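You operate a simulated robot arm through the tools that you are given. There is no shell and no other tool.

You are at the controls of a simulated robot arm. One attempt, no reset.

## Task
Put things in order on the top of the trims bench. At the end: the black weight from the top of the trims bench stands where the cream job card stood; the pale blue spool stands where the black weight stood; the brown grease brush stands where the pale blue spool stood; the cream job card from the top of the trims bench is on the grey tray; whatever was shut is shut again. Leave all else as you found it, and nothing knocked over.

Only the result counts: the job must be done as asked and must still hold three seconds after the hand-in. Knocking over, shifting, dropping, spilling or breaking anything else fails it.

## Robot
A 6-joint arm with a two-finger parallel gripper, fixed in place. Base frame: the origin is on the floor under the middle of its stand, x ahead of it, y to its left, z up; the work surface is at about z = 0.8. Lengths are in m, angles in degrees, forces in N, time in s.
With the tool pointing down near the work surface it reaches from about 0.34 to 0.76 m from the base axis. Its first joint turns from -66.0 to 66.0 degrees. Payload 2.45 kg.
The TCP is the grasp point between the finger pads, 0.024 m short of the fingertips. In the tool frame z runs along the fingers and y along their closing line. Largest opening 0.068 m; finger width 0.017, thickness 0.01; the body of the gripper, 0.04 by 0.07 m, starts 0.041 m behind the TCP.
Orientation is that of the tool frame in the base frame, as [roll, pitch, yaw] about the fixed x, y, z axes, in that order (R = Rz(yaw) Ry(pitch) Rx(roll)). With the fingers straight down and closing along the base's y, the tool's x points along the base's -x, its y along +y and its z along -z.

## Interface
- The arm moves only by the tool jog_arm. Its argument "increments" is a list of rows, each an object (a shift or turn left out is 0, a gripper value left out holds the last) with "travel": the shift along the base's x, y, z in m, a list of three; "rotation": the turn, a rotation vector about the base's x, y, z in degrees, a list of three; "claw": the finger opening in m, from 0 to 0.068. In form: [{"travel": [tx, ty, tz], "rotation": [ax, ay, az], "claw": claw}, ...]. A call has 1 to 20 rows; each row shifts and turns the commanded pose from where the row before left it. Each row takes 0.2 s and may step no farther than 0.05 m and 8.6 degrees from the row before; otherwise, or with a gripper value out of range, the whole call is refused. A pose out of reach is approached as far as the arm can. The call stops where the force on the tool passes 40 N (or 10 N more than at its start, if that is more) or the arm is blocked; 0.2 s more then pass. Each finger travels about 0.108 m/s and halts on what it meets, pressing with about 38 N; the grip force reading is that of the motor and also rises with nothing between the fingers. The clock runs only during rows and for 0.2 s after the last one: add rows that do not move to give the fingers time. The reply holds the time, the measured pose of the TCP, the force on the tool along the base axes, the opening and the grip force, in the units named above and with some noise, with the torque about the TCP (base axes, N m) and any sound that the robot's microphone picked up, and new pictures: "views" is both (left out), scene, wrist or none.
- Cameras (640 x 400 px; columns grow to the right, rows downward): "scene" is fixed at [0.1796, 0.464, 1.4185]; the picture's right is [-0.38, -0.92, 0.00], its down [-0.79, 0.33, -0.52] and it looks along [0.48, -0.20, -0.85] (base axes); focal length 353 px, centre (320, 200). "wrist" rides on the gripper at [0.084, 0.011, -0.075] in the tool frame; the picture's right is [-0.13, 0.99, 0.00], its down [-0.60, -0.08, -0.79] and it looks along [-0.79, -0.10, 0.61] (tool axes); focal length 251 px, centre (320, 200). There is no depth. A picture from a camera that has moved, and an enlarged one, comes with that camera's place and axes in the base frame and with its lens. The place of the scene camera against the robot may be out by one fixed shift of up to 0.025 m in any direction.
- close_up(camera, box): a new picture of the part [left, top, right, bottom] of that camera's present view, enlarged. The clock stands still meanwhile.
- finish_job(): hands the job in; it is judged then, once.

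Places have to be worked out from the pictures, the camera data and where the tool is seen. Open the gripper and draw the arm clear of the work before you hand the job in, unless the task says otherwise.

The tools are called after ">>>" by a JSON object that holds its "name" and its "arguments". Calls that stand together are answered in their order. jog_arm: Moves the arm, as the interface text tells. Its arguments: {"type":"object","properties":{"increments":{"type":"array"},"views":{"type":"string","enum":["both","scene","wrist","none"]}},"required":["increments"]} The other tools are called the same way: close_up (camera, box) takes an enlarged picture of a part of a camera's view; finish_job () hands the job in.

At the start:

```text
clock: 0.0
tool_pos: [0.3798, 0.3074, 1.0789]
tcp_rot: [180.0, 0.0, 179.9]
contact_force: [0.0, -0.2, 0.0]
wrist_torque: [-0.01, 0.0, 0.02]
width: 0.0681
finger_force: 0.1
```

scene: 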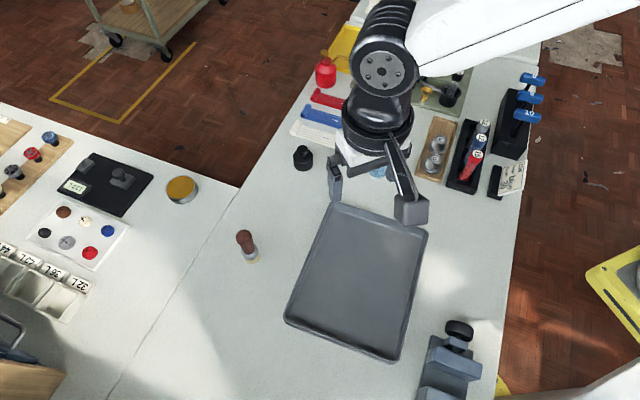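
wrist: 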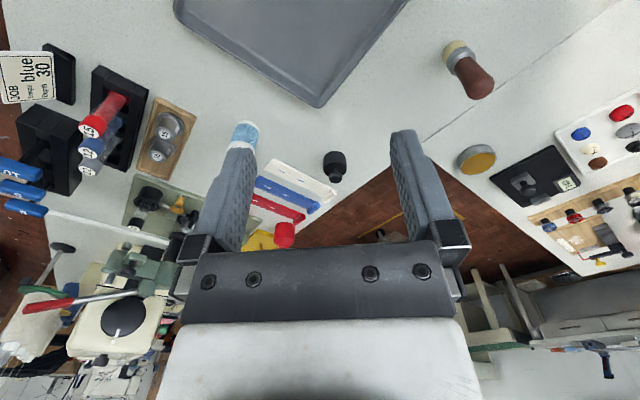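

I'll begin by enlarging parts of both views to identify the objects: weight, job card, spool, brush and tray.

>>> {"name": "close_up", "arguments": {"camera": "scene", "box": [280, 40, 560, 215]}}

>>> {"name": "close_up", "arguments": {"camera": "scene", "box": [200, 130, 520, 400]}}

>>> {"name": "close_up", "arguments": {"camera": "wrist", "box": [0, 0, 400, 250]}}

>>> {"name": "close_up", "arguments": {"camera": "scene", "box": [0, 110, 240, 360]}}

```text
2.29 times, centred on (420, 128) of scene
camera zoom: at [0.1796, 0.464, 1.4185], right [-0.38, -0.92, 0.0], down [-0.79, 0.33, -0.52], along [0.48, -0.2, -0.85], focal length 808 px, centre (91, 366)
```

zoom: 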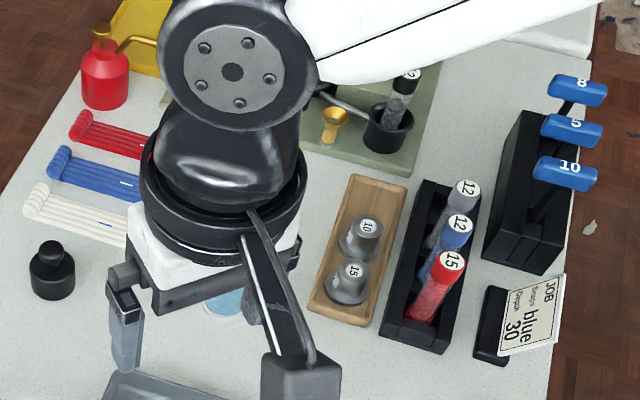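

```text
1.48 times, centred on (360, 265) of scene
camera zoom: at [0.1796, 0.464, 1.4185], right [-0.38, -0.92, 0.0], down [-0.79, 0.33, -0.52], along [0.48, -0.2, -0.85], focal length 523 px, centre (261, 104)
```

zoom: 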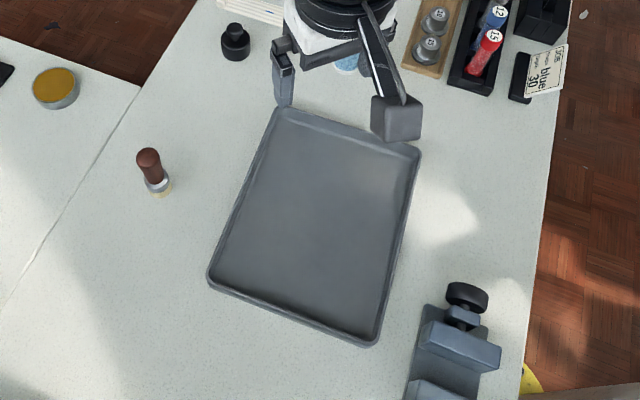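

```text
1.60 times, centred on (200, 125) of wrist
camera zoom: at [0.2955, 0.3195, 1.1542], right [0.13, 0.99, 0.0], down [0.6, -0.08, 0.79], along [0.79, -0.1, -0.61], focal length 402 px, centre (512, 320)
```

zoom: 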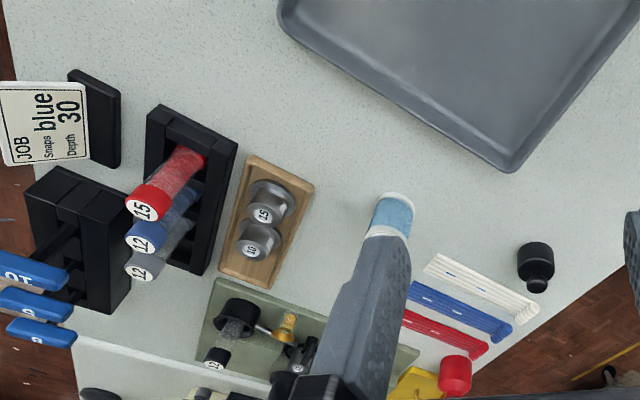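

```text
1.60 times, centred on (120, 235) of scene
camera zoom: at [0.1796, 0.464, 1.4185], right [-0.38, -0.92, 0.0], down [-0.79, 0.33, -0.52], along [0.48, -0.2, -0.85], focal length 565 px, centre (640, 144)
```

zoom: 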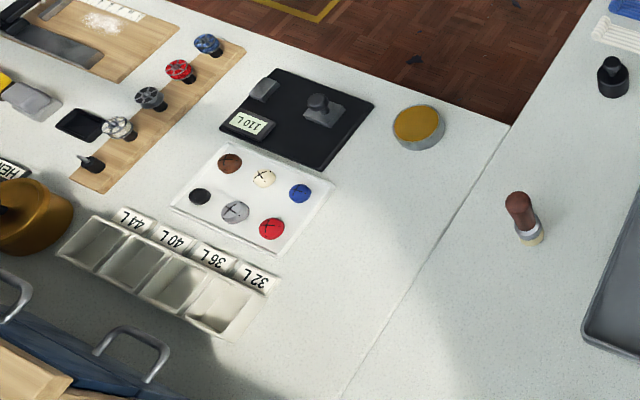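

The weight (black, knobbed) is at about (0.63, 0.31), the spool near (0.54, 0.17), the brush near (0.46, 0.48), and the card with its black foot near (0.42, -0.065). I'll move at height towards the card to see it better.

>>> {"name": "jog_arm", "arguments": {"increments": [{"travel": [0, -0.045, 0]}, {"travel": [0, -0.045, 0]}, {"travel": [0, -0.045, 0]}, {"travel": [0, -0.045, 0]}, {"travel": [0, -0.045, 0]}, {"travel": [0, -0.045, 0]}, {"travel": [0, -0.045, 0]}, {"travel": [0, -0.045, 0]}]}}

```text
clock: 1.8
tool_pos: [0.3782, -0.0522, 1.0777]
tcp_rot: [180.0, -0.1, -180.0]
contact_force: [0.3, -0.6, -0.5]
wrist_torque: [0.04, 0.02, 0.03]
width: 0.0679
finger_force: 0.1
camera wrist: at [0.2948, -0.0413, 1.1541], right [0.13, 0.99, 0.0], down [0.6, -0.08, 0.79], along [0.79, -0.1, -0.61], focal length 251 px, centre (320, 200)
```

scene: 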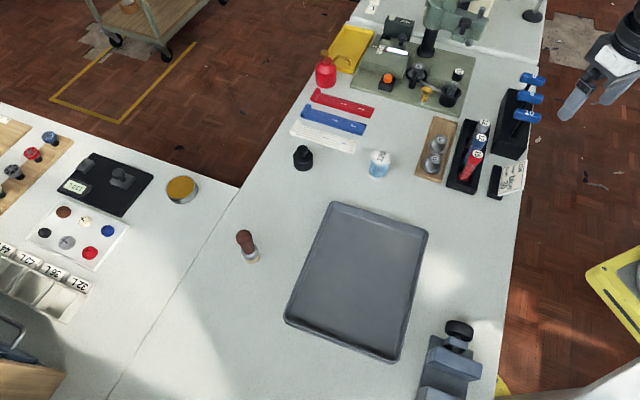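
wrist: 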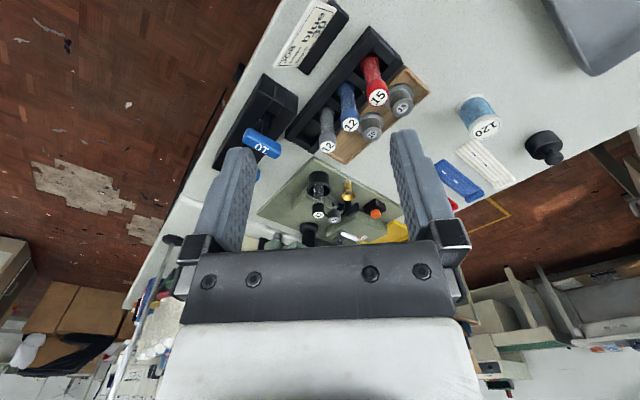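

The card with its black foot is near the top of the wrist view at about (0.41, -0.05). I'll zoom in on it from both cameras.

>>> {"name": "close_up", "arguments": {"camera": "wrist", "box": [220, 0, 440, 140]}}

>>> {"name": "close_up", "arguments": {"camera": "scene", "box": [440, 60, 580, 220]}}

>>> {"name": "close_up", "arguments": {"camera": "scene", "box": [270, 20, 480, 200]}}

>>> {"name": "close_up", "arguments": {"camera": "scene", "box": [220, 200, 500, 400]}}

```text
2.86 times, centred on (330, 70) of wrist
camera zoom: at [0.2948, -0.0413, 1.1541], right [0.13, 0.99, 0.0], down [0.6, -0.08, 0.79], along [0.79, -0.1, -0.61], focal length 718 px, centre (291, 571)
```

zoom: 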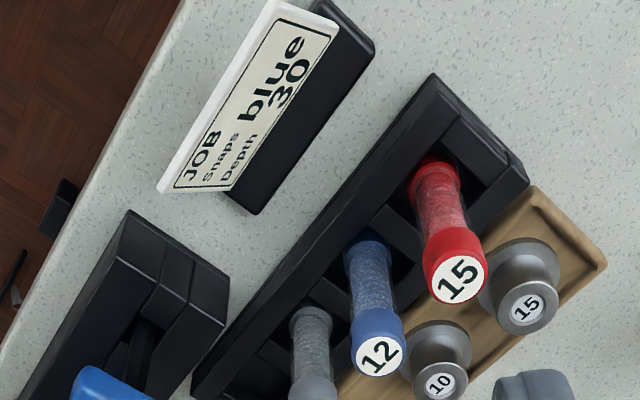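

```text
2.50 times, centred on (510, 140) of scene
camera zoom: at [0.1796, 0.464, 1.4185], right [-0.38, -0.92, 0.0], down [-0.79, 0.33, -0.52], along [0.48, -0.2, -0.85], focal length 883 px, centre (-155, 350)
```

zoom: 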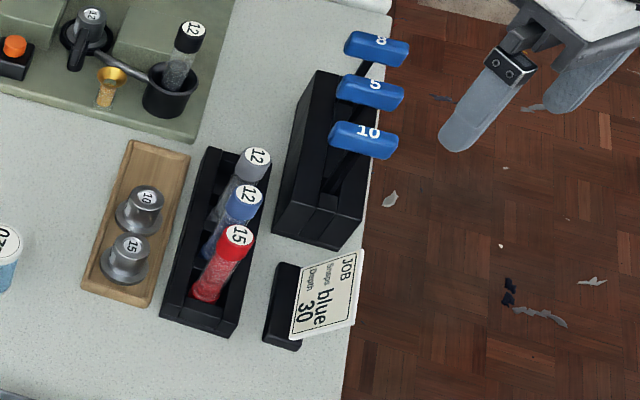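

```text
2.22 times, centred on (375, 110) of scene
camera zoom: at [0.1796, 0.464, 1.4185], right [-0.38, -0.92, 0.0], down [-0.79, 0.33, -0.52], along [0.48, -0.2, -0.85], focal length 785 px, centre (198, 400)
```

zoom: 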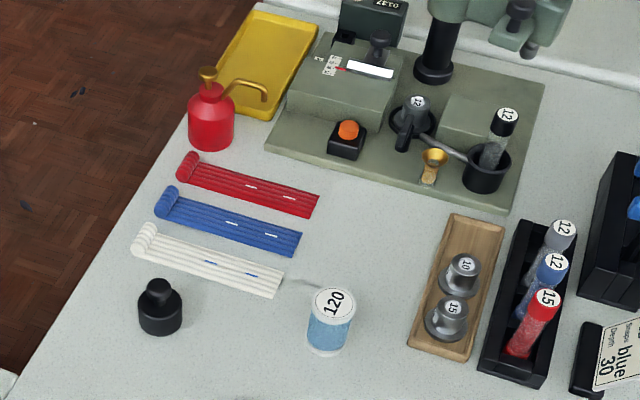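

```text
2.00 times, centred on (360, 300) of scene
camera zoom: at [0.1796, 0.464, 1.4185], right [-0.38, -0.92, 0.0], down [-0.79, 0.33, -0.52], along [0.48, -0.2, -0.85], focal length 706 px, centre (240, 0)
```

zoom: 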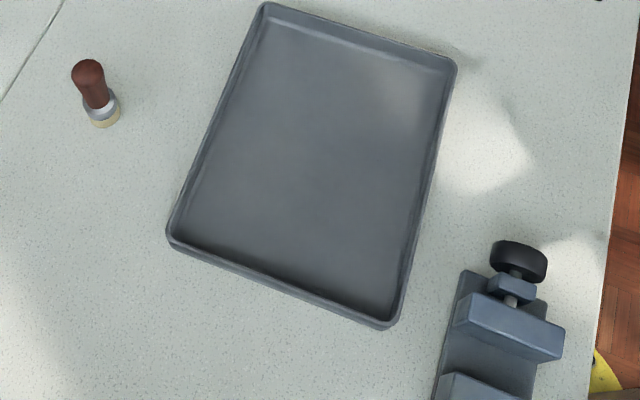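

The card is a tilted plate in a black foot, aligned with the bench edge, which runs at 45° in the base frame. I'll turn the tool -45° so the closing line crosses the card, and move back a little to look along the card.

>>> {"name": "jog_arm", "arguments": {"increments": [{"travel": [-0.002, 0.009, -0.013], "rotation": [0, 0, -7.5]}, {"travel": [-0.002, 0.009, -0.013], "rotation": [0, 0, -7.5]}, {"travel": [-0.002, 0.009, -0.013], "rotation": [0, 0, -7.5]}, {"travel": [-0.002, 0.009, -0.013], "rotation": [0, 0, -7.5]}, {"travel": [-0.002, 0.009, -0.013], "rotation": [0, 0, -7.5]}, {"travel": [-0.002, 0.009, -0.013], "rotation": [0, 0, -7.5]}]}}

```text
clock: 3.2
tool_pos: [0.3667, 0.0026, 0.9998]
tcp_rot: [179.9, 0.1, 134.9]
contact_force: [-0.2, 0.1, 0.7]
wrist_torque: [-0.01, -0.02, -0.03]
width: 0.0679
finger_force: 0.0
camera wrist: at [0.3156, 0.0701, 1.0758], right [0.79, 0.61, 0.0], down [0.37, -0.48, 0.79], along [0.48, -0.63, -0.61], focal length 251 px, centre (320, 200)
```

scene: 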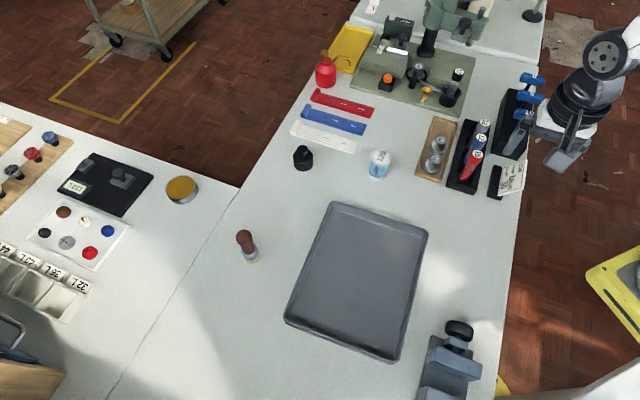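
wrist: 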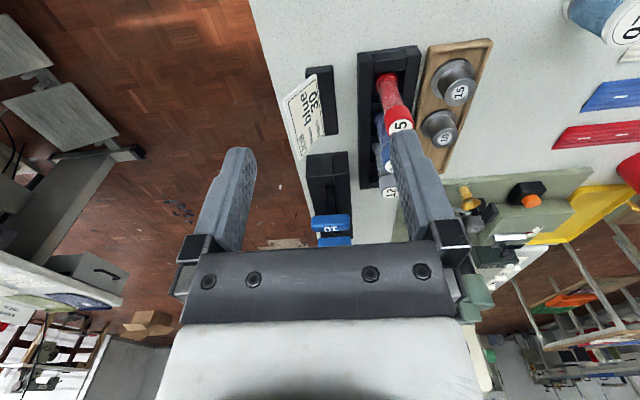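

Now the card is seen end-on between the fingers. I'll zoom in to measure its foot, lean and the neighbouring rack.

>>> {"name": "close_up", "arguments": {"camera": "wrist", "box": [240, 30, 480, 180]}}

>>> {"name": "close_up", "arguments": {"camera": "wrist", "box": [270, 55, 350, 165]}}

>>> {"name": "close_up", "arguments": {"camera": "scene", "box": [470, 130, 550, 210]}}

```text
2.67 times, centred on (360, 105) of wrist
camera zoom: at [0.3156, 0.0701, 1.0758], right [0.79, 0.61, 0.0], down [0.37, -0.48, 0.79], along [0.48, -0.63, -0.61], focal length 670 px, centre (213, 453)
```

zoom: 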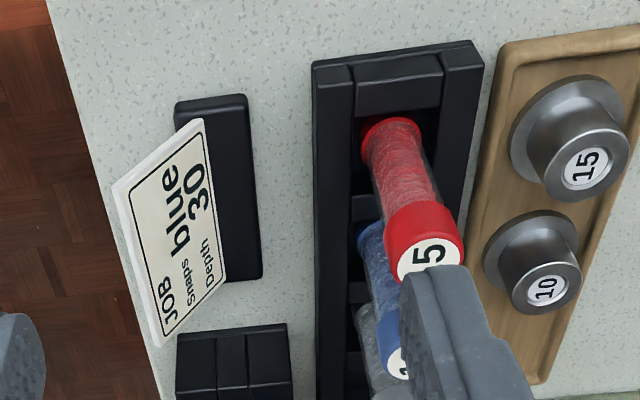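

```text
3.64 times, centred on (310, 110) of wrist
camera zoom: at [0.3156, 0.0701, 1.0758], right [0.79, 0.61, 0.0], down [0.37, -0.48, 0.79], along [0.48, -0.63, -0.61], focal length 914 px, centre (356, 527)
```

zoom: 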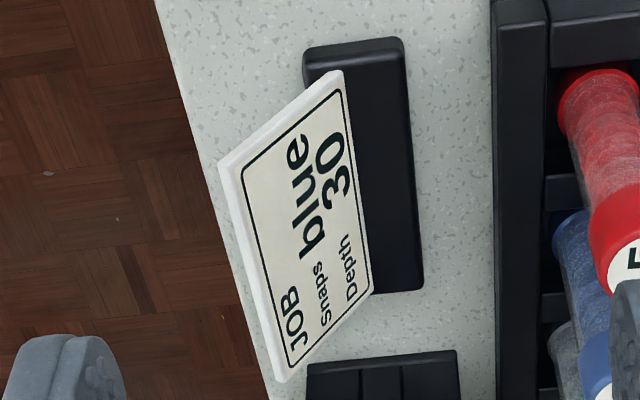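

```text
5.00 times, centred on (510, 170) of scene
camera zoom: at [0.1796, 0.464, 1.4185], right [-0.38, -0.92, 0.0], down [-0.79, 0.33, -0.52], along [0.48, -0.2, -0.85], focal length 1766 px, centre (-630, 350)
```

zoom: 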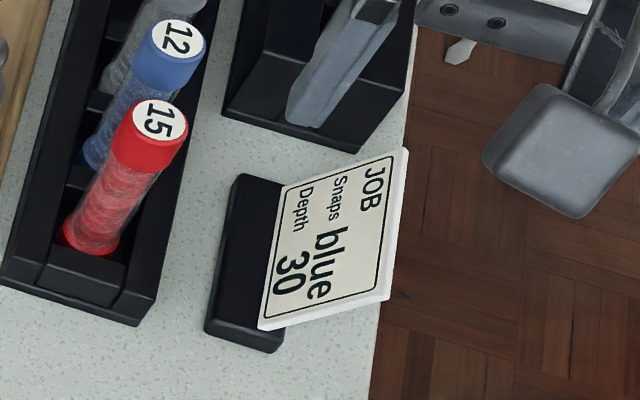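

Measuring from this view, the foot is about 0.08 × 0.03 m, centred near (0.42, -0.058), and the card leans back about 35° towards the bench edge. I'll tilt the tool 35° about the card's long axis so the fingers line up with the plate, and stand off along the approach line to check.

>>> {"name": "jog_arm", "arguments": {"increments": [{"travel": [-0.0024, -0.025, -0.008], "rotation": [4.95, -4.95, 0]}, {"travel": [-0.0024, -0.025, -0.008], "rotation": [4.95, -4.95, 0]}, {"travel": [-0.0024, -0.025, -0.008], "rotation": [4.95, -4.95, 0]}, {"travel": [-0.0024, -0.025, -0.008], "rotation": [4.95, -4.95, 0]}, {"travel": [-0.0024, -0.025, -0.008], "rotation": [4.95, -4.95, 0]}, {}]}}

```text
clock: 4.6
tool_pos: [0.3657, -0.1266, 0.9601]
tcp_rot: [144.8, 0.1, 134.9]
contact_force: [-0.7, 0.9, -0.8]
wrist_torque: [0.0, -0.01, 0.03]
width: 0.068
finger_force: 0.0
out of reach, approached as far as the arm can: row 2
camera wrist: at [0.2812, -0.0909, 1.0283], right [0.66, 0.48, 0.57], down [0.06, -0.8, 0.6], along [0.74, -0.37, -0.56], focal length 251 px, centre (320, 200)
```

scene: 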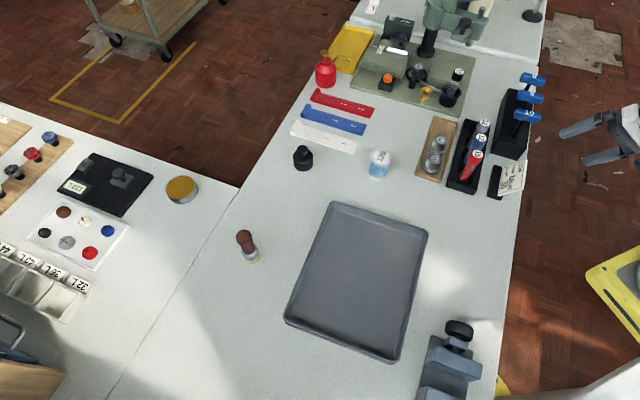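
wrist: 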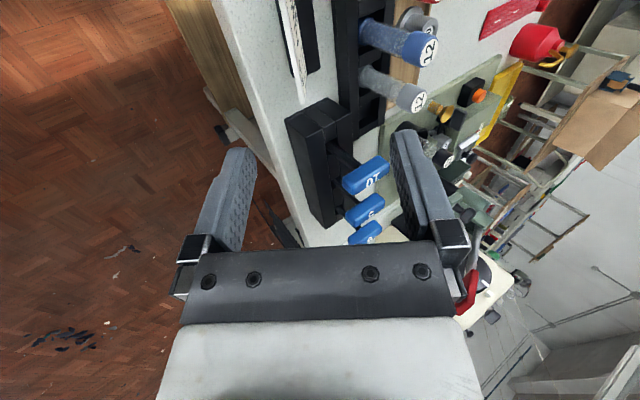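

The tilt was reached (roll 144.8°), and the card now appears almost edge-on, so the 35° lean is about right. I'll zoom in to check alignment between fingers and card.

>>> {"name": "close_up", "arguments": {"camera": "wrist", "box": [230, 0, 390, 110]}}

>>> {"name": "close_up", "arguments": {"camera": "scene", "box": [450, 60, 640, 220]}}

```text
3.64 times, centred on (310, 55) of wrist
camera zoom: at [0.2812, -0.0909, 1.0283], right [0.66, 0.48, 0.57], down [0.06, -0.8, 0.6], along [0.74, -0.37, -0.56], focal length 914 px, centre (356, 727)
```

zoom: 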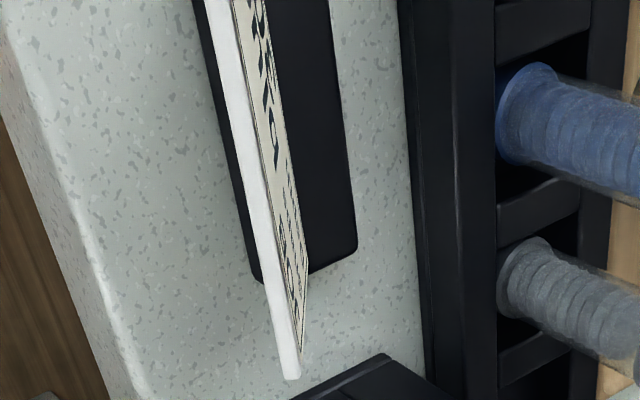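

```text
2.50 times, centred on (545, 140) of scene
camera zoom: at [0.1796, 0.464, 1.4185], right [-0.38, -0.92, 0.0], down [-0.79, 0.33, -0.52], along [0.48, -0.2, -0.85], focal length 883 px, centre (-242, 350)
```

zoom: 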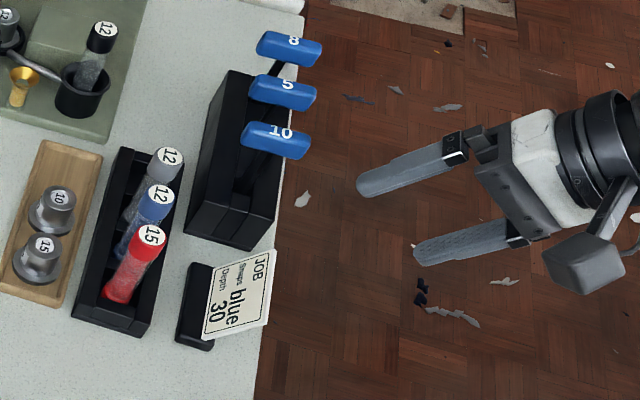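

The card plane is parallel to the finger plane, with its front face about 15 mm to the -y side of the tool. I'll shift sideways and along the card, narrow the opening to 36 mm, and advance halfway along the approach line.

>>> {"name": "jog_arm", "arguments": {"increments": [{"travel": [0.0022, 0.0074, -0.0196], "claw": 0.04}, {"travel": [0.0022, 0.0074, -0.0196], "claw": 0.04}, {"travel": [0.0022, 0.0074, -0.0196], "claw": 0.04}, {}]}}

```text
clock: 5.6
tool_pos: [0.3717, -0.1038, 0.9019]
tcp_rot: [144.9, 0.1, 135.0]
contact_force: [0.1, 0.7, 0.2]
wrist_torque: [0.01, -0.03, -0.02]
width: 0.0402
finger_force: 0.1
camera wrist: at [0.2881, -0.0685, 0.9698], right [0.66, 0.48, 0.57], down [0.06, -0.79, 0.6], along [0.74, -0.37, -0.56], focal length 251 px, centre (320, 200)
```

scene: 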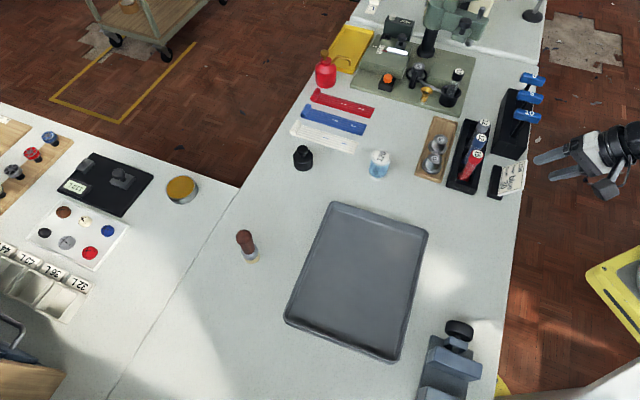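
wrist: 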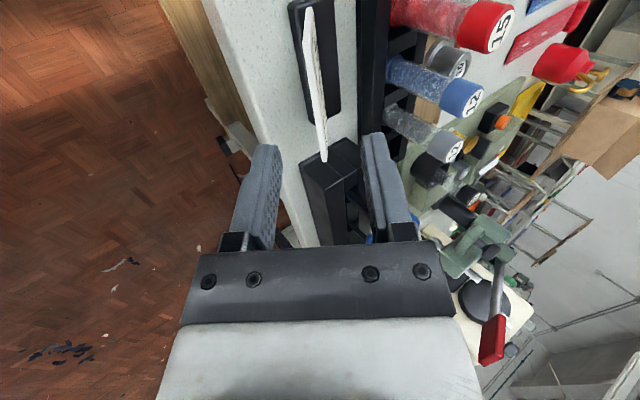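

The card's top edge now sits between the fingers. Zooming to check centring before closing in.

>>> {"name": "close_up", "arguments": {"camera": "wrist", "box": [220, 0, 420, 200]}}

```text
2.00 times, centred on (320, 100) of wrist
camera zoom: at [0.2881, -0.0685, 0.9698], right [0.66, 0.48, 0.57], down [0.06, -0.79, 0.6], along [0.74, -0.37, -0.56], focal length 503 px, centre (320, 400)
```

zoom: 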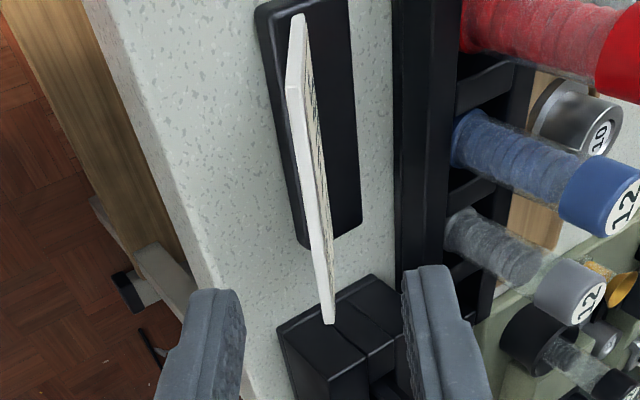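

The card edge is centred between the fingers (within about 1 mm) and parallel to them. I'll advance 66 mm along the tool axis with the opening at 34 mm, then check before closing.

>>> {"name": "jog_arm", "arguments": {"increments": [{"travel": [0.0068, 0.0068, -0.0136], "claw": 0.034}, {"travel": [0.0067, 0.0067, -0.0135]}, {"travel": [0.0067, 0.0067, -0.0135]}, {"travel": [0.0066, 0.0066, -0.0135]}, {}]}}

>>> {"name": "close_up", "arguments": {"camera": "wrist", "box": [220, 0, 420, 200]}}

>>> {"name": "close_up", "arguments": {"camera": "scene", "box": [450, 90, 610, 220]}}

```text
clock: 6.8
tool_pos: [0.3991, -0.0772, 0.8474]
tcp_rot: [145.0, 0.1, 135.0]
contact_force: [0.6, 0.7, 0.4]
wrist_torque: [0.02, 0.01, -0.02]
width: 0.0345
finger_force: 0.1
camera wrist: at [0.315, -0.041, 0.9155], right [0.67, 0.48, 0.57], down [0.06, -0.79, 0.6], along [0.74, -0.37, -0.56], focal length 251 px, centre (320, 200)
```

scene: 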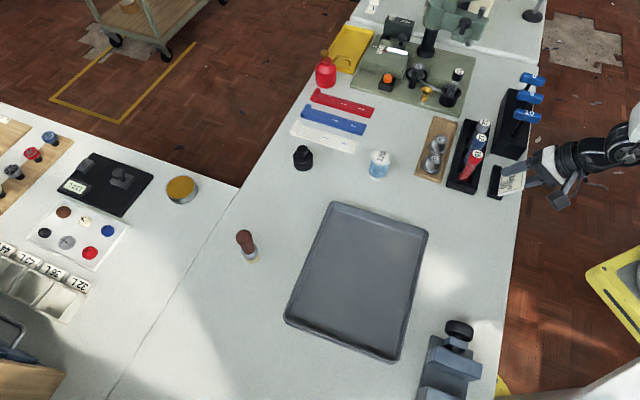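
wrist: 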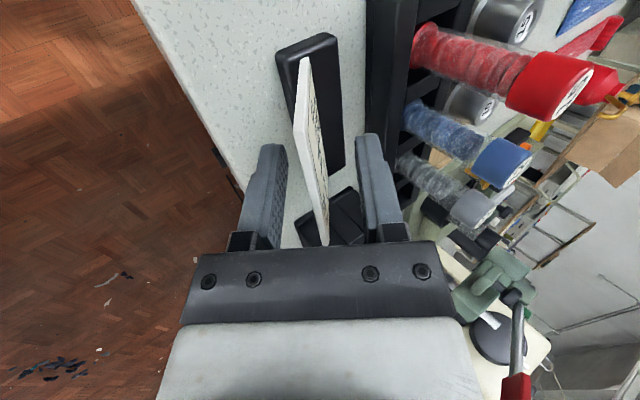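

```text
2.00 times, centred on (320, 100) of wrist
camera zoom: at [0.315, -0.041, 0.9155], right [0.67, 0.48, 0.57], down [0.06, -0.79, 0.6], along [0.74, -0.37, -0.56], focal length 503 px, centre (320, 400)
```

zoom: 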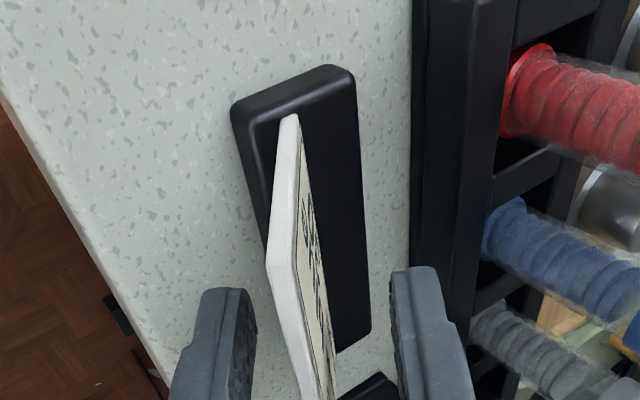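

```text
3.08 times, centred on (530, 155) of scene
camera zoom: at [0.1796, 0.464, 1.4185], right [-0.38, -0.92, 0.0], down [-0.79, 0.33, -0.52], along [0.48, -0.2, -0.85], focal length 1087 px, centre (-326, 338)
```

zoom: 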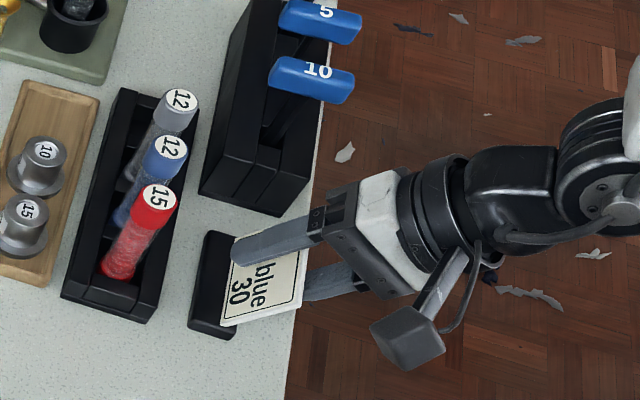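

The card is between the pads with the tips about 11 mm short of the foot, well centred. I'll record this grasp pose (0.3991, -0.0772, 0.8474) and close.

>>> {"name": "jog_arm", "arguments": {"increments": [{"claw": 0.012}, {"claw": 0.004}, {"claw": 0.0}, {}, {}]}}

>>> {"name": "close_up", "arguments": {"camera": "wrist", "box": [220, 0, 420, 200]}}

```text
clock: 8.0
tool_pos: [0.3978, -0.077, 0.8474]
tcp_rot: [144.9, 0.1, 135.0]
contact_force: [0.1, -0.6, 0.1]
wrist_torque: [-0.01, 0.01, 0.01]
width: 0.0035
finger_force: 27.2
camera wrist: at [0.3149, -0.041, 0.9157], right [0.67, 0.48, 0.57], down [0.06, -0.79, 0.6], along [0.74, -0.37, -0.56], focal length 251 px, centre (320, 200)
```

scene: 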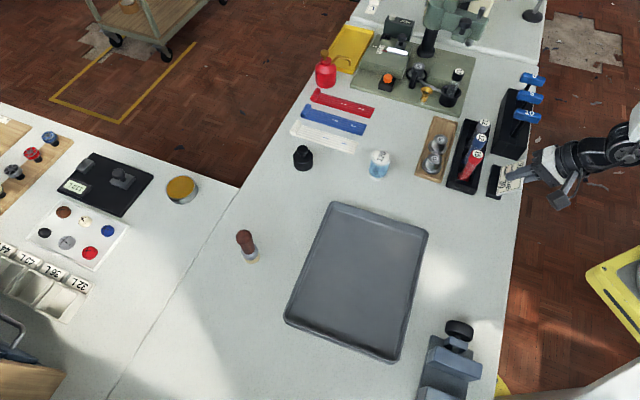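
wrist: 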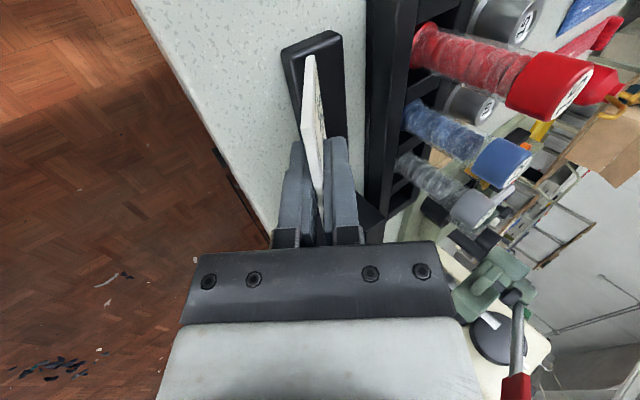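

```text
2.00 times, centred on (320, 100) of wrist
camera zoom: at [0.3149, -0.041, 0.9157], right [0.67, 0.48, 0.57], down [0.06, -0.79, 0.6], along [0.74, -0.37, -0.56], focal length 503 px, centre (320, 400)
```

zoom: 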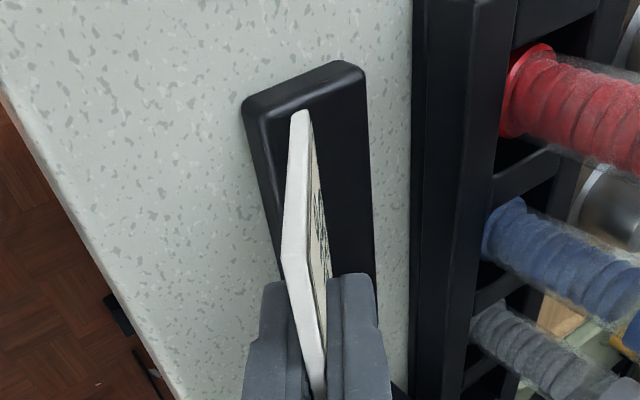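

The grip is firm at 3.5 mm on the card (it shifted about 2 mm on closing). I take the card's original foot centre as (0.418, -0.059). Now lifting straight up.

>>> {"name": "jog_arm", "arguments": {"increments": [{"travel": [0, 0, 0.01]}, {"travel": [0, 0, 0.02]}, {"travel": [0, 0, 0.03]}, {"travel": [0, 0, 0.04]}, {"travel": [0, 0, 0.04]}, {}]}}

```text
clock: 9.4
tool_pos: [0.3981, -0.076, 0.988]
tcp_rot: [145.0, 0.1, 135.0]
contact_force: [-0.2, 0.2, -1.8]
wrist_torque: [0.0, -0.02, 0.02]
width: 0.0036
finger_force: 27.5
camera wrist: at [0.3145, -0.0409, 1.0564], right [0.67, 0.48, 0.57], down [0.06, -0.79, 0.6], along [0.74, -0.37, -0.56], focal length 251 px, centre (320, 200)
```

scene: 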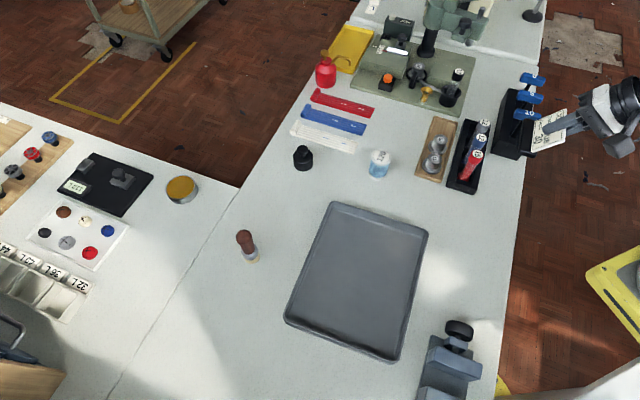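
wrist: 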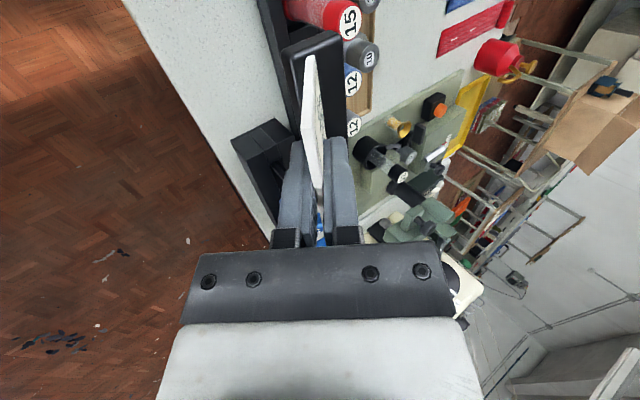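

The card with its foot came up cleanly. Now I carry it over to above the tray, at about (0.381, 0.258).

>>> {"name": "jog_arm", "arguments": {"increments": [{"travel": [-0.002, 0.042, 0]}, {"travel": [-0.002, 0.042, 0]}, {"travel": [-0.002, 0.042, 0]}, {"travel": [-0.002, 0.042, 0]}, {"travel": [-0.002, 0.042, -0.01]}, {"travel": [-0.002, 0.042, -0.01]}, {"travel": [-0.002, 0.042, -0.01]}, {"travel": [-0.002, 0.04, -0.01]}, {}]}}

```text
clock: 11.4
tool_pos: [0.4213, 0.2455, 0.9458]
tcp_rot: [145.1, -0.3, 135.2]
contact_force: [-0.1, 0.5, 0.1]
wrist_torque: [0.0, 0.04, -0.02]
width: 0.0034
finger_force: 26.5
out of reach, approached as far as the arm can: row 1, 2, 3, 4, 8
camera wrist: at [0.3381, 0.281, 1.0149], right [0.67, 0.48, 0.57], down [0.07, -0.8, 0.6], along [0.74, -0.36, -0.56], focal length 251 px, centre (320, 200)
```

scene: 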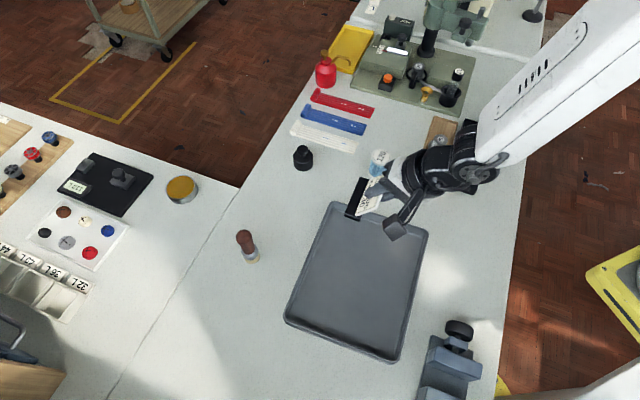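
wrist: 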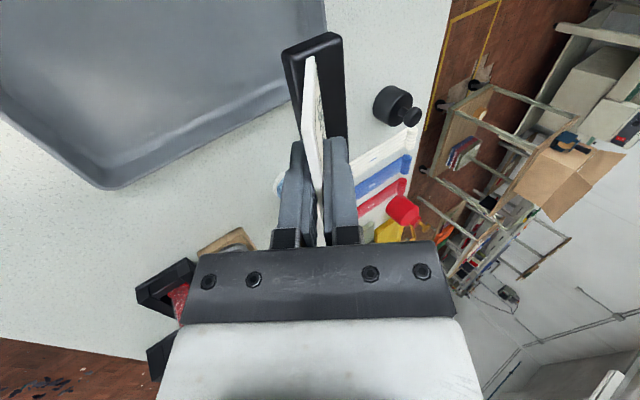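

Some rows were clipped by reach because the tilt now points radially. I'll turn the card +45° about vertical, which puts the wrist at a comfortable radius, while moving over the middle of the tray.

>>> {"name": "jog_arm", "arguments": {"increments": [{"travel": [0, 0, 0], "rotation": [0, 0, 7.5]}, {"travel": [-0.005, 0.003, 0], "rotation": [0, 0, 7.5]}, {"travel": [-0.01, 0.005, 0], "rotation": [0, 0, 7.5]}, {"travel": [-0.012, 0.007, 0], "rotation": [0, 0, 7.5]}, {"travel": [-0.012, 0.007, 0], "rotation": [0, 0, 7.5]}, {"travel": [-0.012, 0.007, 0], "rotation": [0, 0, 7.5]}, {}]}}

```text
clock: 13.0
tool_pos: [0.3711, 0.2732, 0.9458]
tcp_rot: [144.9, 0.0, -180.0]
contact_force: [-0.6, -0.1, -0.7]
wrist_torque: [-0.05, -0.01, -0.04]
width: 0.0035
finger_force: 27.0
camera wrist: at [0.2866, 0.2396, 1.0143], right [0.13, 0.81, 0.57], down [0.6, -0.52, 0.6], along [0.79, 0.27, -0.56], focal length 251 px, centre (320, 200)
```

scene: 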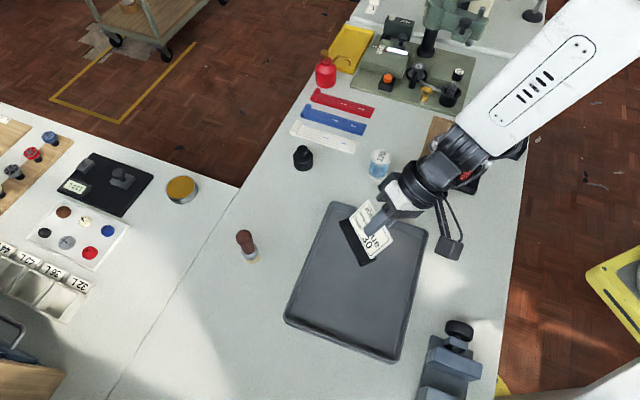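
wrist: 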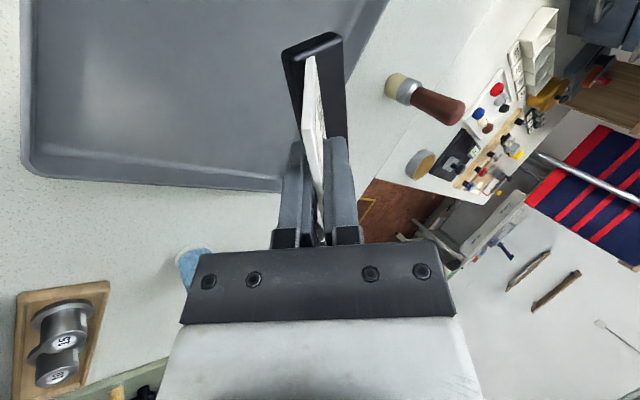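

The foot is about 0.09 m above the tray, near its centre. I'll lower to just above the floor of the tray.

>>> {"name": "jog_arm", "arguments": {"increments": [{"travel": [0, 0, -0.03]}, {"travel": [0, 0, -0.03]}, {"travel": [0, 0, -0.018]}, {}]}}

>>> {"name": "close_up", "arguments": {"camera": "scene", "box": [300, 170, 460, 300]}}

>>> {"name": "close_up", "arguments": {"camera": "wrist", "box": [220, 0, 420, 200]}}

```text
clock: 14.0
tool_pos: [0.3709, 0.274, 0.8683]
tcp_rot: [144.9, 0.1, -180.0]
contact_force: [-1.2, 0.3, -1.3]
wrist_torque: [0.01, -0.01, 0.0]
width: 0.0033
finger_force: 26.9
camera wrist: at [0.2867, 0.2401, 0.9363], right [0.13, 0.81, 0.57], down [0.6, -0.52, 0.6], along [0.79, 0.27, -0.56], focal length 251 px, centre (320, 200)
```

scene: 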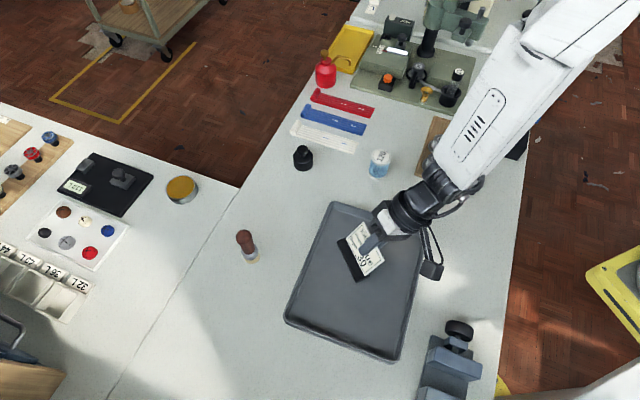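
wrist: 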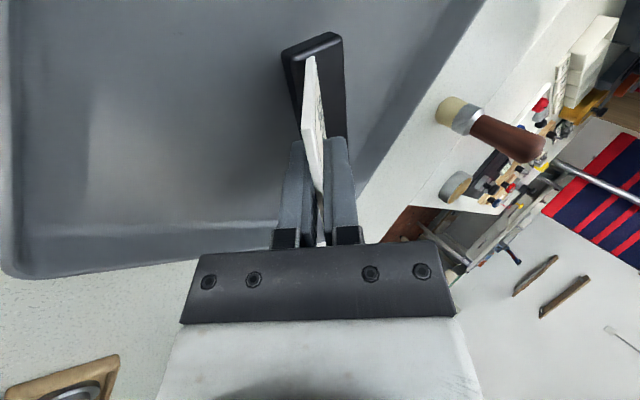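

```text
3.08 times, centred on (380, 235) of scene
camera zoom: at [0.1796, 0.464, 1.4185], right [-0.38, -0.92, 0.0], down [-0.79, 0.33, -0.52], along [0.48, -0.2, -0.85], focal length 1087 px, centre (135, 92)
```

zoom: 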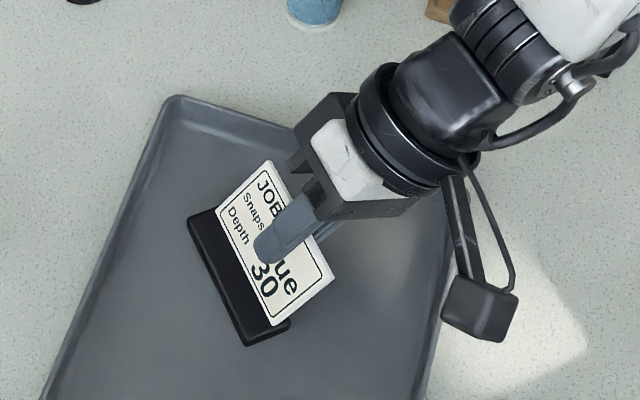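

```text
2.00 times, centred on (320, 100) of wrist
camera zoom: at [0.2867, 0.2401, 0.9363], right [0.13, 0.81, 0.57], down [0.6, -0.52, 0.6], along [0.79, 0.27, -0.56], focal length 503 px, centre (320, 400)
```

zoom: 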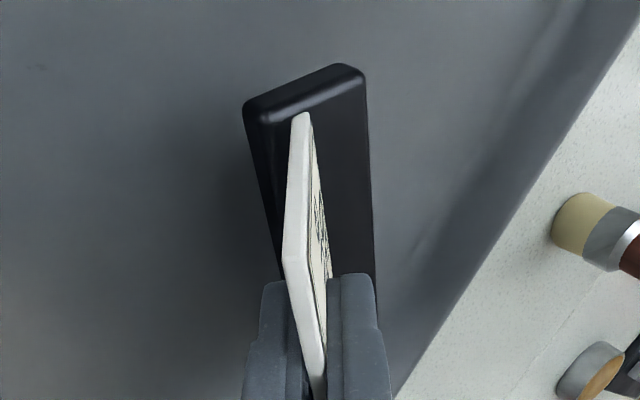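

Clear inside the tray. Lowering slowly in small steps until the foot touches.

>>> {"name": "jog_arm", "arguments": {"increments": [{"travel": [0, 0, -0.004]}, {"travel": [0, 0, -0.004]}, {"travel": [0, 0, -0.004]}, {}], "views": "none"}}

```text
clock: 15.0
tool_pos: [0.3723, 0.2735, 0.8552]
tcp_rot: [144.9, 0.0, 179.9]
contact_force: [0.1, -0.7, -0.8]
wrist_torque: [0.04, 0.0, -0.02]
width: 0.0038
finger_force: 27.6
```

No contact yet; continuing down in 2 mm steps.

>>> {"name": "jog_arm", "arguments": {"increments": [{"travel": [0, 0, -0.002]}, {"travel": [0, 0, -0.002]}, {}], "views": "none"}}

```text
clock: 15.8
tool_pos: [0.3705, 0.2725, 0.8509]
tcp_rot: [144.9, 0.0, -180.0]
contact_force: [0.2, -0.5, -1.4]
wrist_torque: [0.0, -0.02, 0.0]
width: 0.0036
finger_force: 27.2
```

>>> {"name": "jog_arm", "arguments": {"increments": [{"travel": [0, 0, -0.0015]}, {}], "views": "none"}}

```text
clock: 16.4
tool_pos: [0.3711, 0.2737, 0.8505]
tcp_rot: [144.8, 0.1, 180.0]
contact_force: [-1.9, -4.1, 16.2]
wrist_torque: [0.07, 0.14, 0.06]
width: 0.0037
finger_force: 27.0
```

The foot touched down at z ≈ 0.8505 with about 16 N. I'll relax slightly, open to 30 mm and check the card is standing before backing out.

>>> {"name": "jog_arm", "arguments": {"increments": [{"travel": [0, 0, 0.0008]}, {"claw": 0.012}, {"claw": 0.03}, {}, {}]}}

>>> {"name": "close_up", "arguments": {"camera": "wrist", "box": [220, 0, 420, 200]}}

```text
clock: 17.6
tool_pos: [0.3704, 0.2736, 0.8529]
tcp_rot: [144.9, 0.0, 180.0]
contact_force: [0.8, 0.6, -0.5]
wrist_torque: [0.01, 0.01, 0.02]
width: 0.0299
finger_force: 0.0
camera wrist: at [0.2872, 0.2399, 0.9197], right [0.13, 0.81, 0.57], down [0.6, -0.52, 0.6], along [0.79, 0.27, -0.56], focal length 251 px, centre (320, 200)
```

scene: 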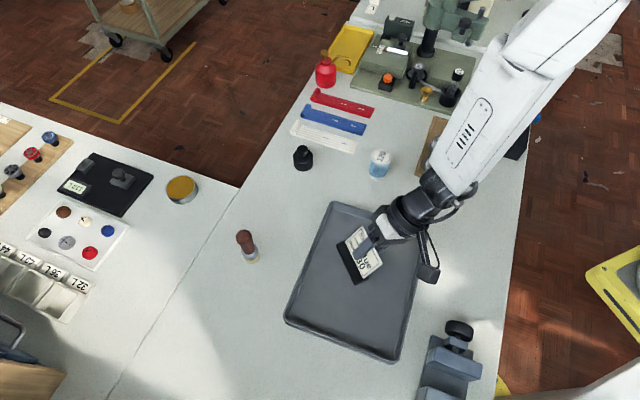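
wrist: 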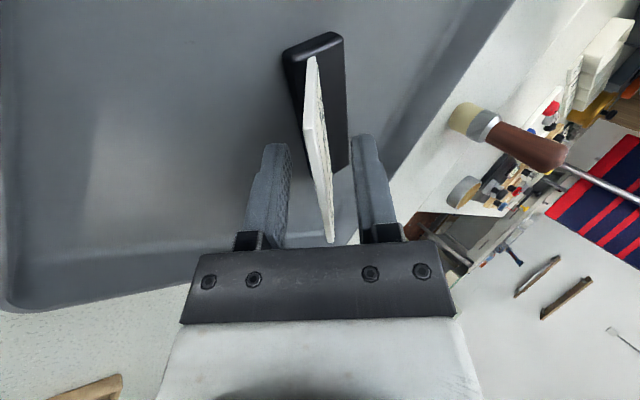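

```text
2.00 times, centred on (320, 100) of wrist
camera zoom: at [0.2872, 0.2399, 0.9197], right [0.13, 0.81, 0.57], down [0.6, -0.52, 0.6], along [0.79, 0.27, -0.56], focal length 503 px, centre (320, 400)
```

zoom: 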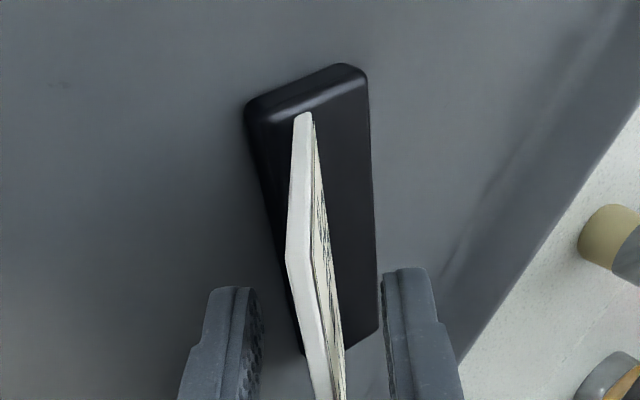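

The card stands released on the tray, clear of both fingers. I'll back out along the tool axis.

>>> {"name": "jog_arm", "arguments": {"increments": [{"travel": [0, -0.0115, 0.0164]}, {"travel": [0, -0.017, 0.0246]}, {"travel": [0, -0.017, 0.0246]}, {"travel": [0, -0.017, 0.0246]}, {"travel": [0, 0, 0.04]}, {}]}}

>>> {"name": "close_up", "arguments": {"camera": "scene", "box": [280, 130, 480, 280]}}

```text
clock: 19.0
tool_pos: [0.3718, 0.2109, 0.9822]
tcp_rot: [145.0, -0.1, 179.9]
contact_force: [-0.3, -0.7, -0.4]
wrist_torque: [0.0, 0.0, -0.01]
width: 0.0301
finger_force: 0.0
camera wrist: at [0.2878, 0.1778, 1.0501], right [0.13, 0.81, 0.57], down [0.6, -0.52, 0.6], along [0.79, 0.27, -0.56], focal length 251 px, centre (320, 200)
```

scene: 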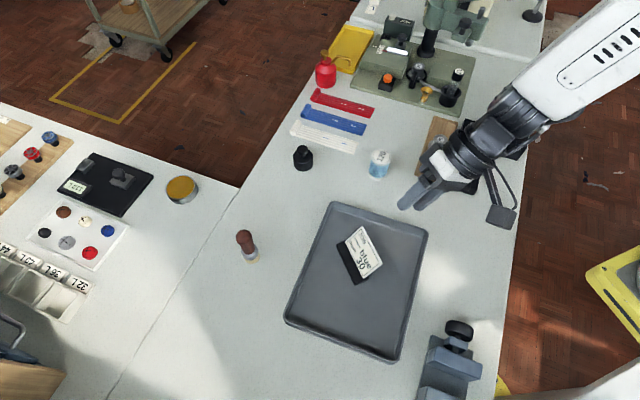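
wrist: 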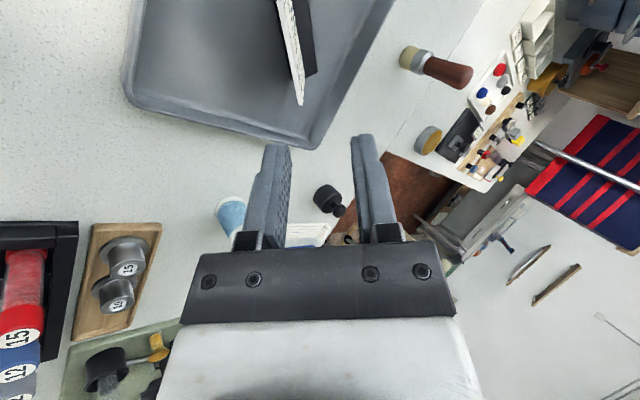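

```text
2.67 times, centred on (380, 205) of scene
camera zoom: at [0.1796, 0.464, 1.4185], right [-0.38, -0.92, 0.0], down [-0.79, 0.33, -0.52], along [0.48, -0.2, -0.85], focal length 942 px, centre (160, 187)
```

zoom: 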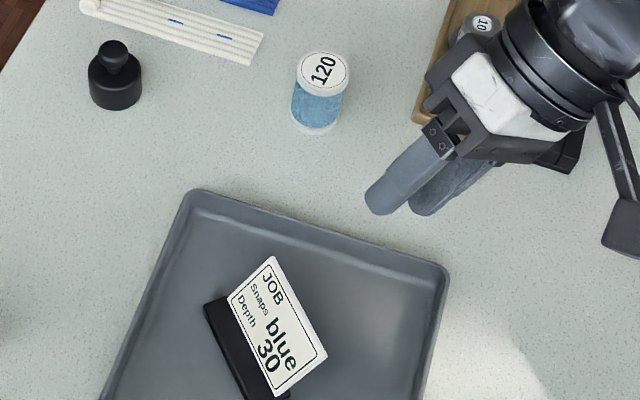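

The card stands well inside the tray. Next is the weight: I'll straighten the tool, turn it so it closes along the bench-edge direction, and move back from the weight to look at it.

>>> {"name": "jog_arm", "arguments": {"increments": [{"travel": [0.01, 0, 0.0], "rotation": [-7, 0, 0], "claw": 0.068}, {"travel": [0.015, 0.002, 0], "rotation": [-7, 0, 0]}, {"travel": [0.018, 0.002, 0], "rotation": [-7, 0, 0]}, {"travel": [0.018, 0.002, 0], "rotation": [-7, 0, 0]}, {"travel": [0.018, 0.002, 0], "rotation": [-7, 0, 0]}, {"travel": [0.018, 0.002, -0.005], "rotation": [0, 0, 7.5]}, {"travel": [0.018, 0.002, -0.005], "rotation": [0, 0, 7.5]}, {"travel": [0.018, 0.002, -0.005], "rotation": [0, 0, 7.5]}, {"travel": [0.018, 0.002, -0.005], "rotation": [0, 0, 7.5]}, {"travel": [0.018, 0.002, -0.005], "rotation": [0, 0, 7.5]}, {"travel": [0.018, 0.002, -0.005], "rotation": [0, 0, 7.5]}, {}]}}

```text
clock: 21.6
tool_pos: [0.5577, 0.2301, 0.9527]
tcp_rot: [179.8, 0.0, -134.9]
contact_force: [-0.8, -0.5, 0.1]
wrist_torque: [-0.03, -0.01, -0.02]
width: 0.0682
finger_force: 0.0
camera wrist: at [0.4911, 0.1794, 1.0274], right [-0.61, 0.79, 0.0], down [0.48, 0.37, 0.79], along [0.63, 0.49, -0.61], focal length 251 px, centre (320, 200)
```

scene: 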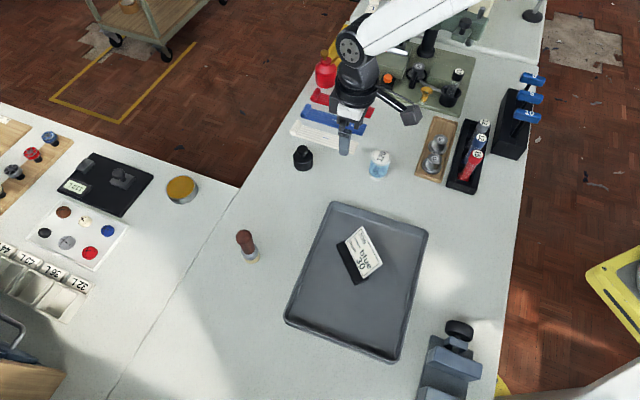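
wrist: 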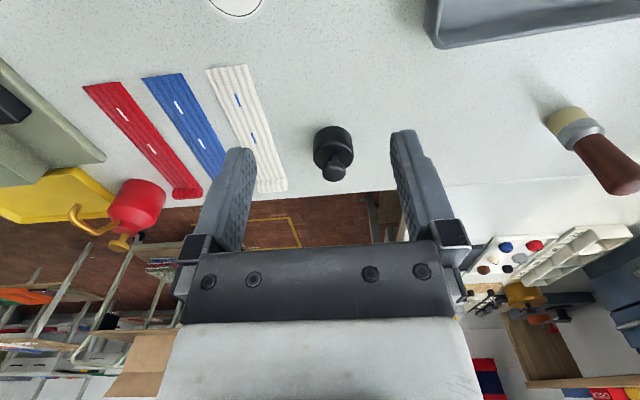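

The turn worked and the weight is nicely between the fingers in the wrist view. Zooming in for its exact place and size.

>>> {"name": "close_up", "arguments": {"camera": "wrist", "box": [280, 100, 390, 200]}}

>>> {"name": "close_up", "arguments": {"camera": "scene", "box": [270, 130, 400, 210]}}

```text
4.00 times, centred on (335, 150) of wrist
camera zoom: at [0.4911, 0.1794, 1.0274], right [-0.61, 0.79, 0.0], down [0.48, 0.37, 0.79], along [0.63, 0.49, -0.61], focal length 1006 px, centre (260, 400)
```

zoom: 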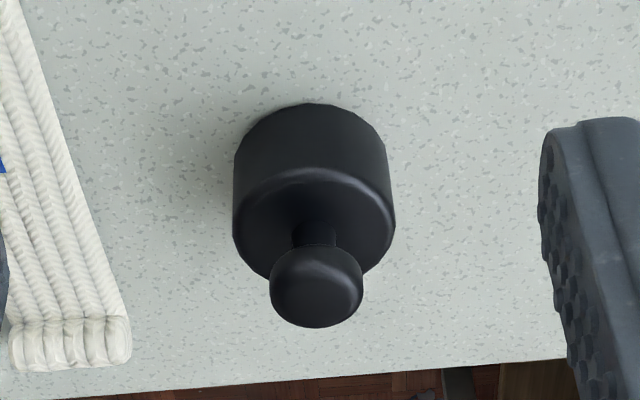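

```text
4.92 times, centred on (335, 170) of scene
camera zoom: at [0.1796, 0.464, 1.4185], right [-0.38, -0.92, 0.0], down [-0.79, 0.33, -0.52], along [0.48, -0.2, -0.85], focal length 1739 px, centre (246, 348)
```

zoom: 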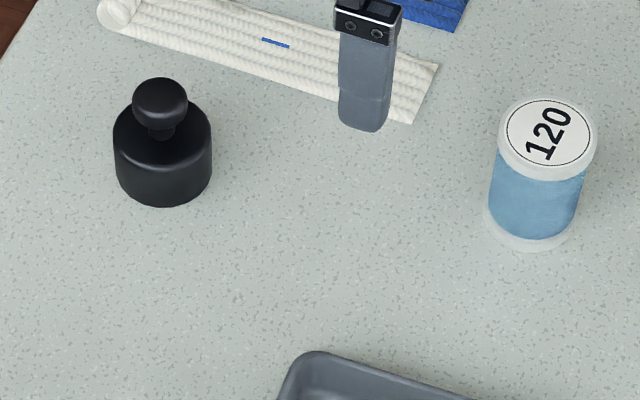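

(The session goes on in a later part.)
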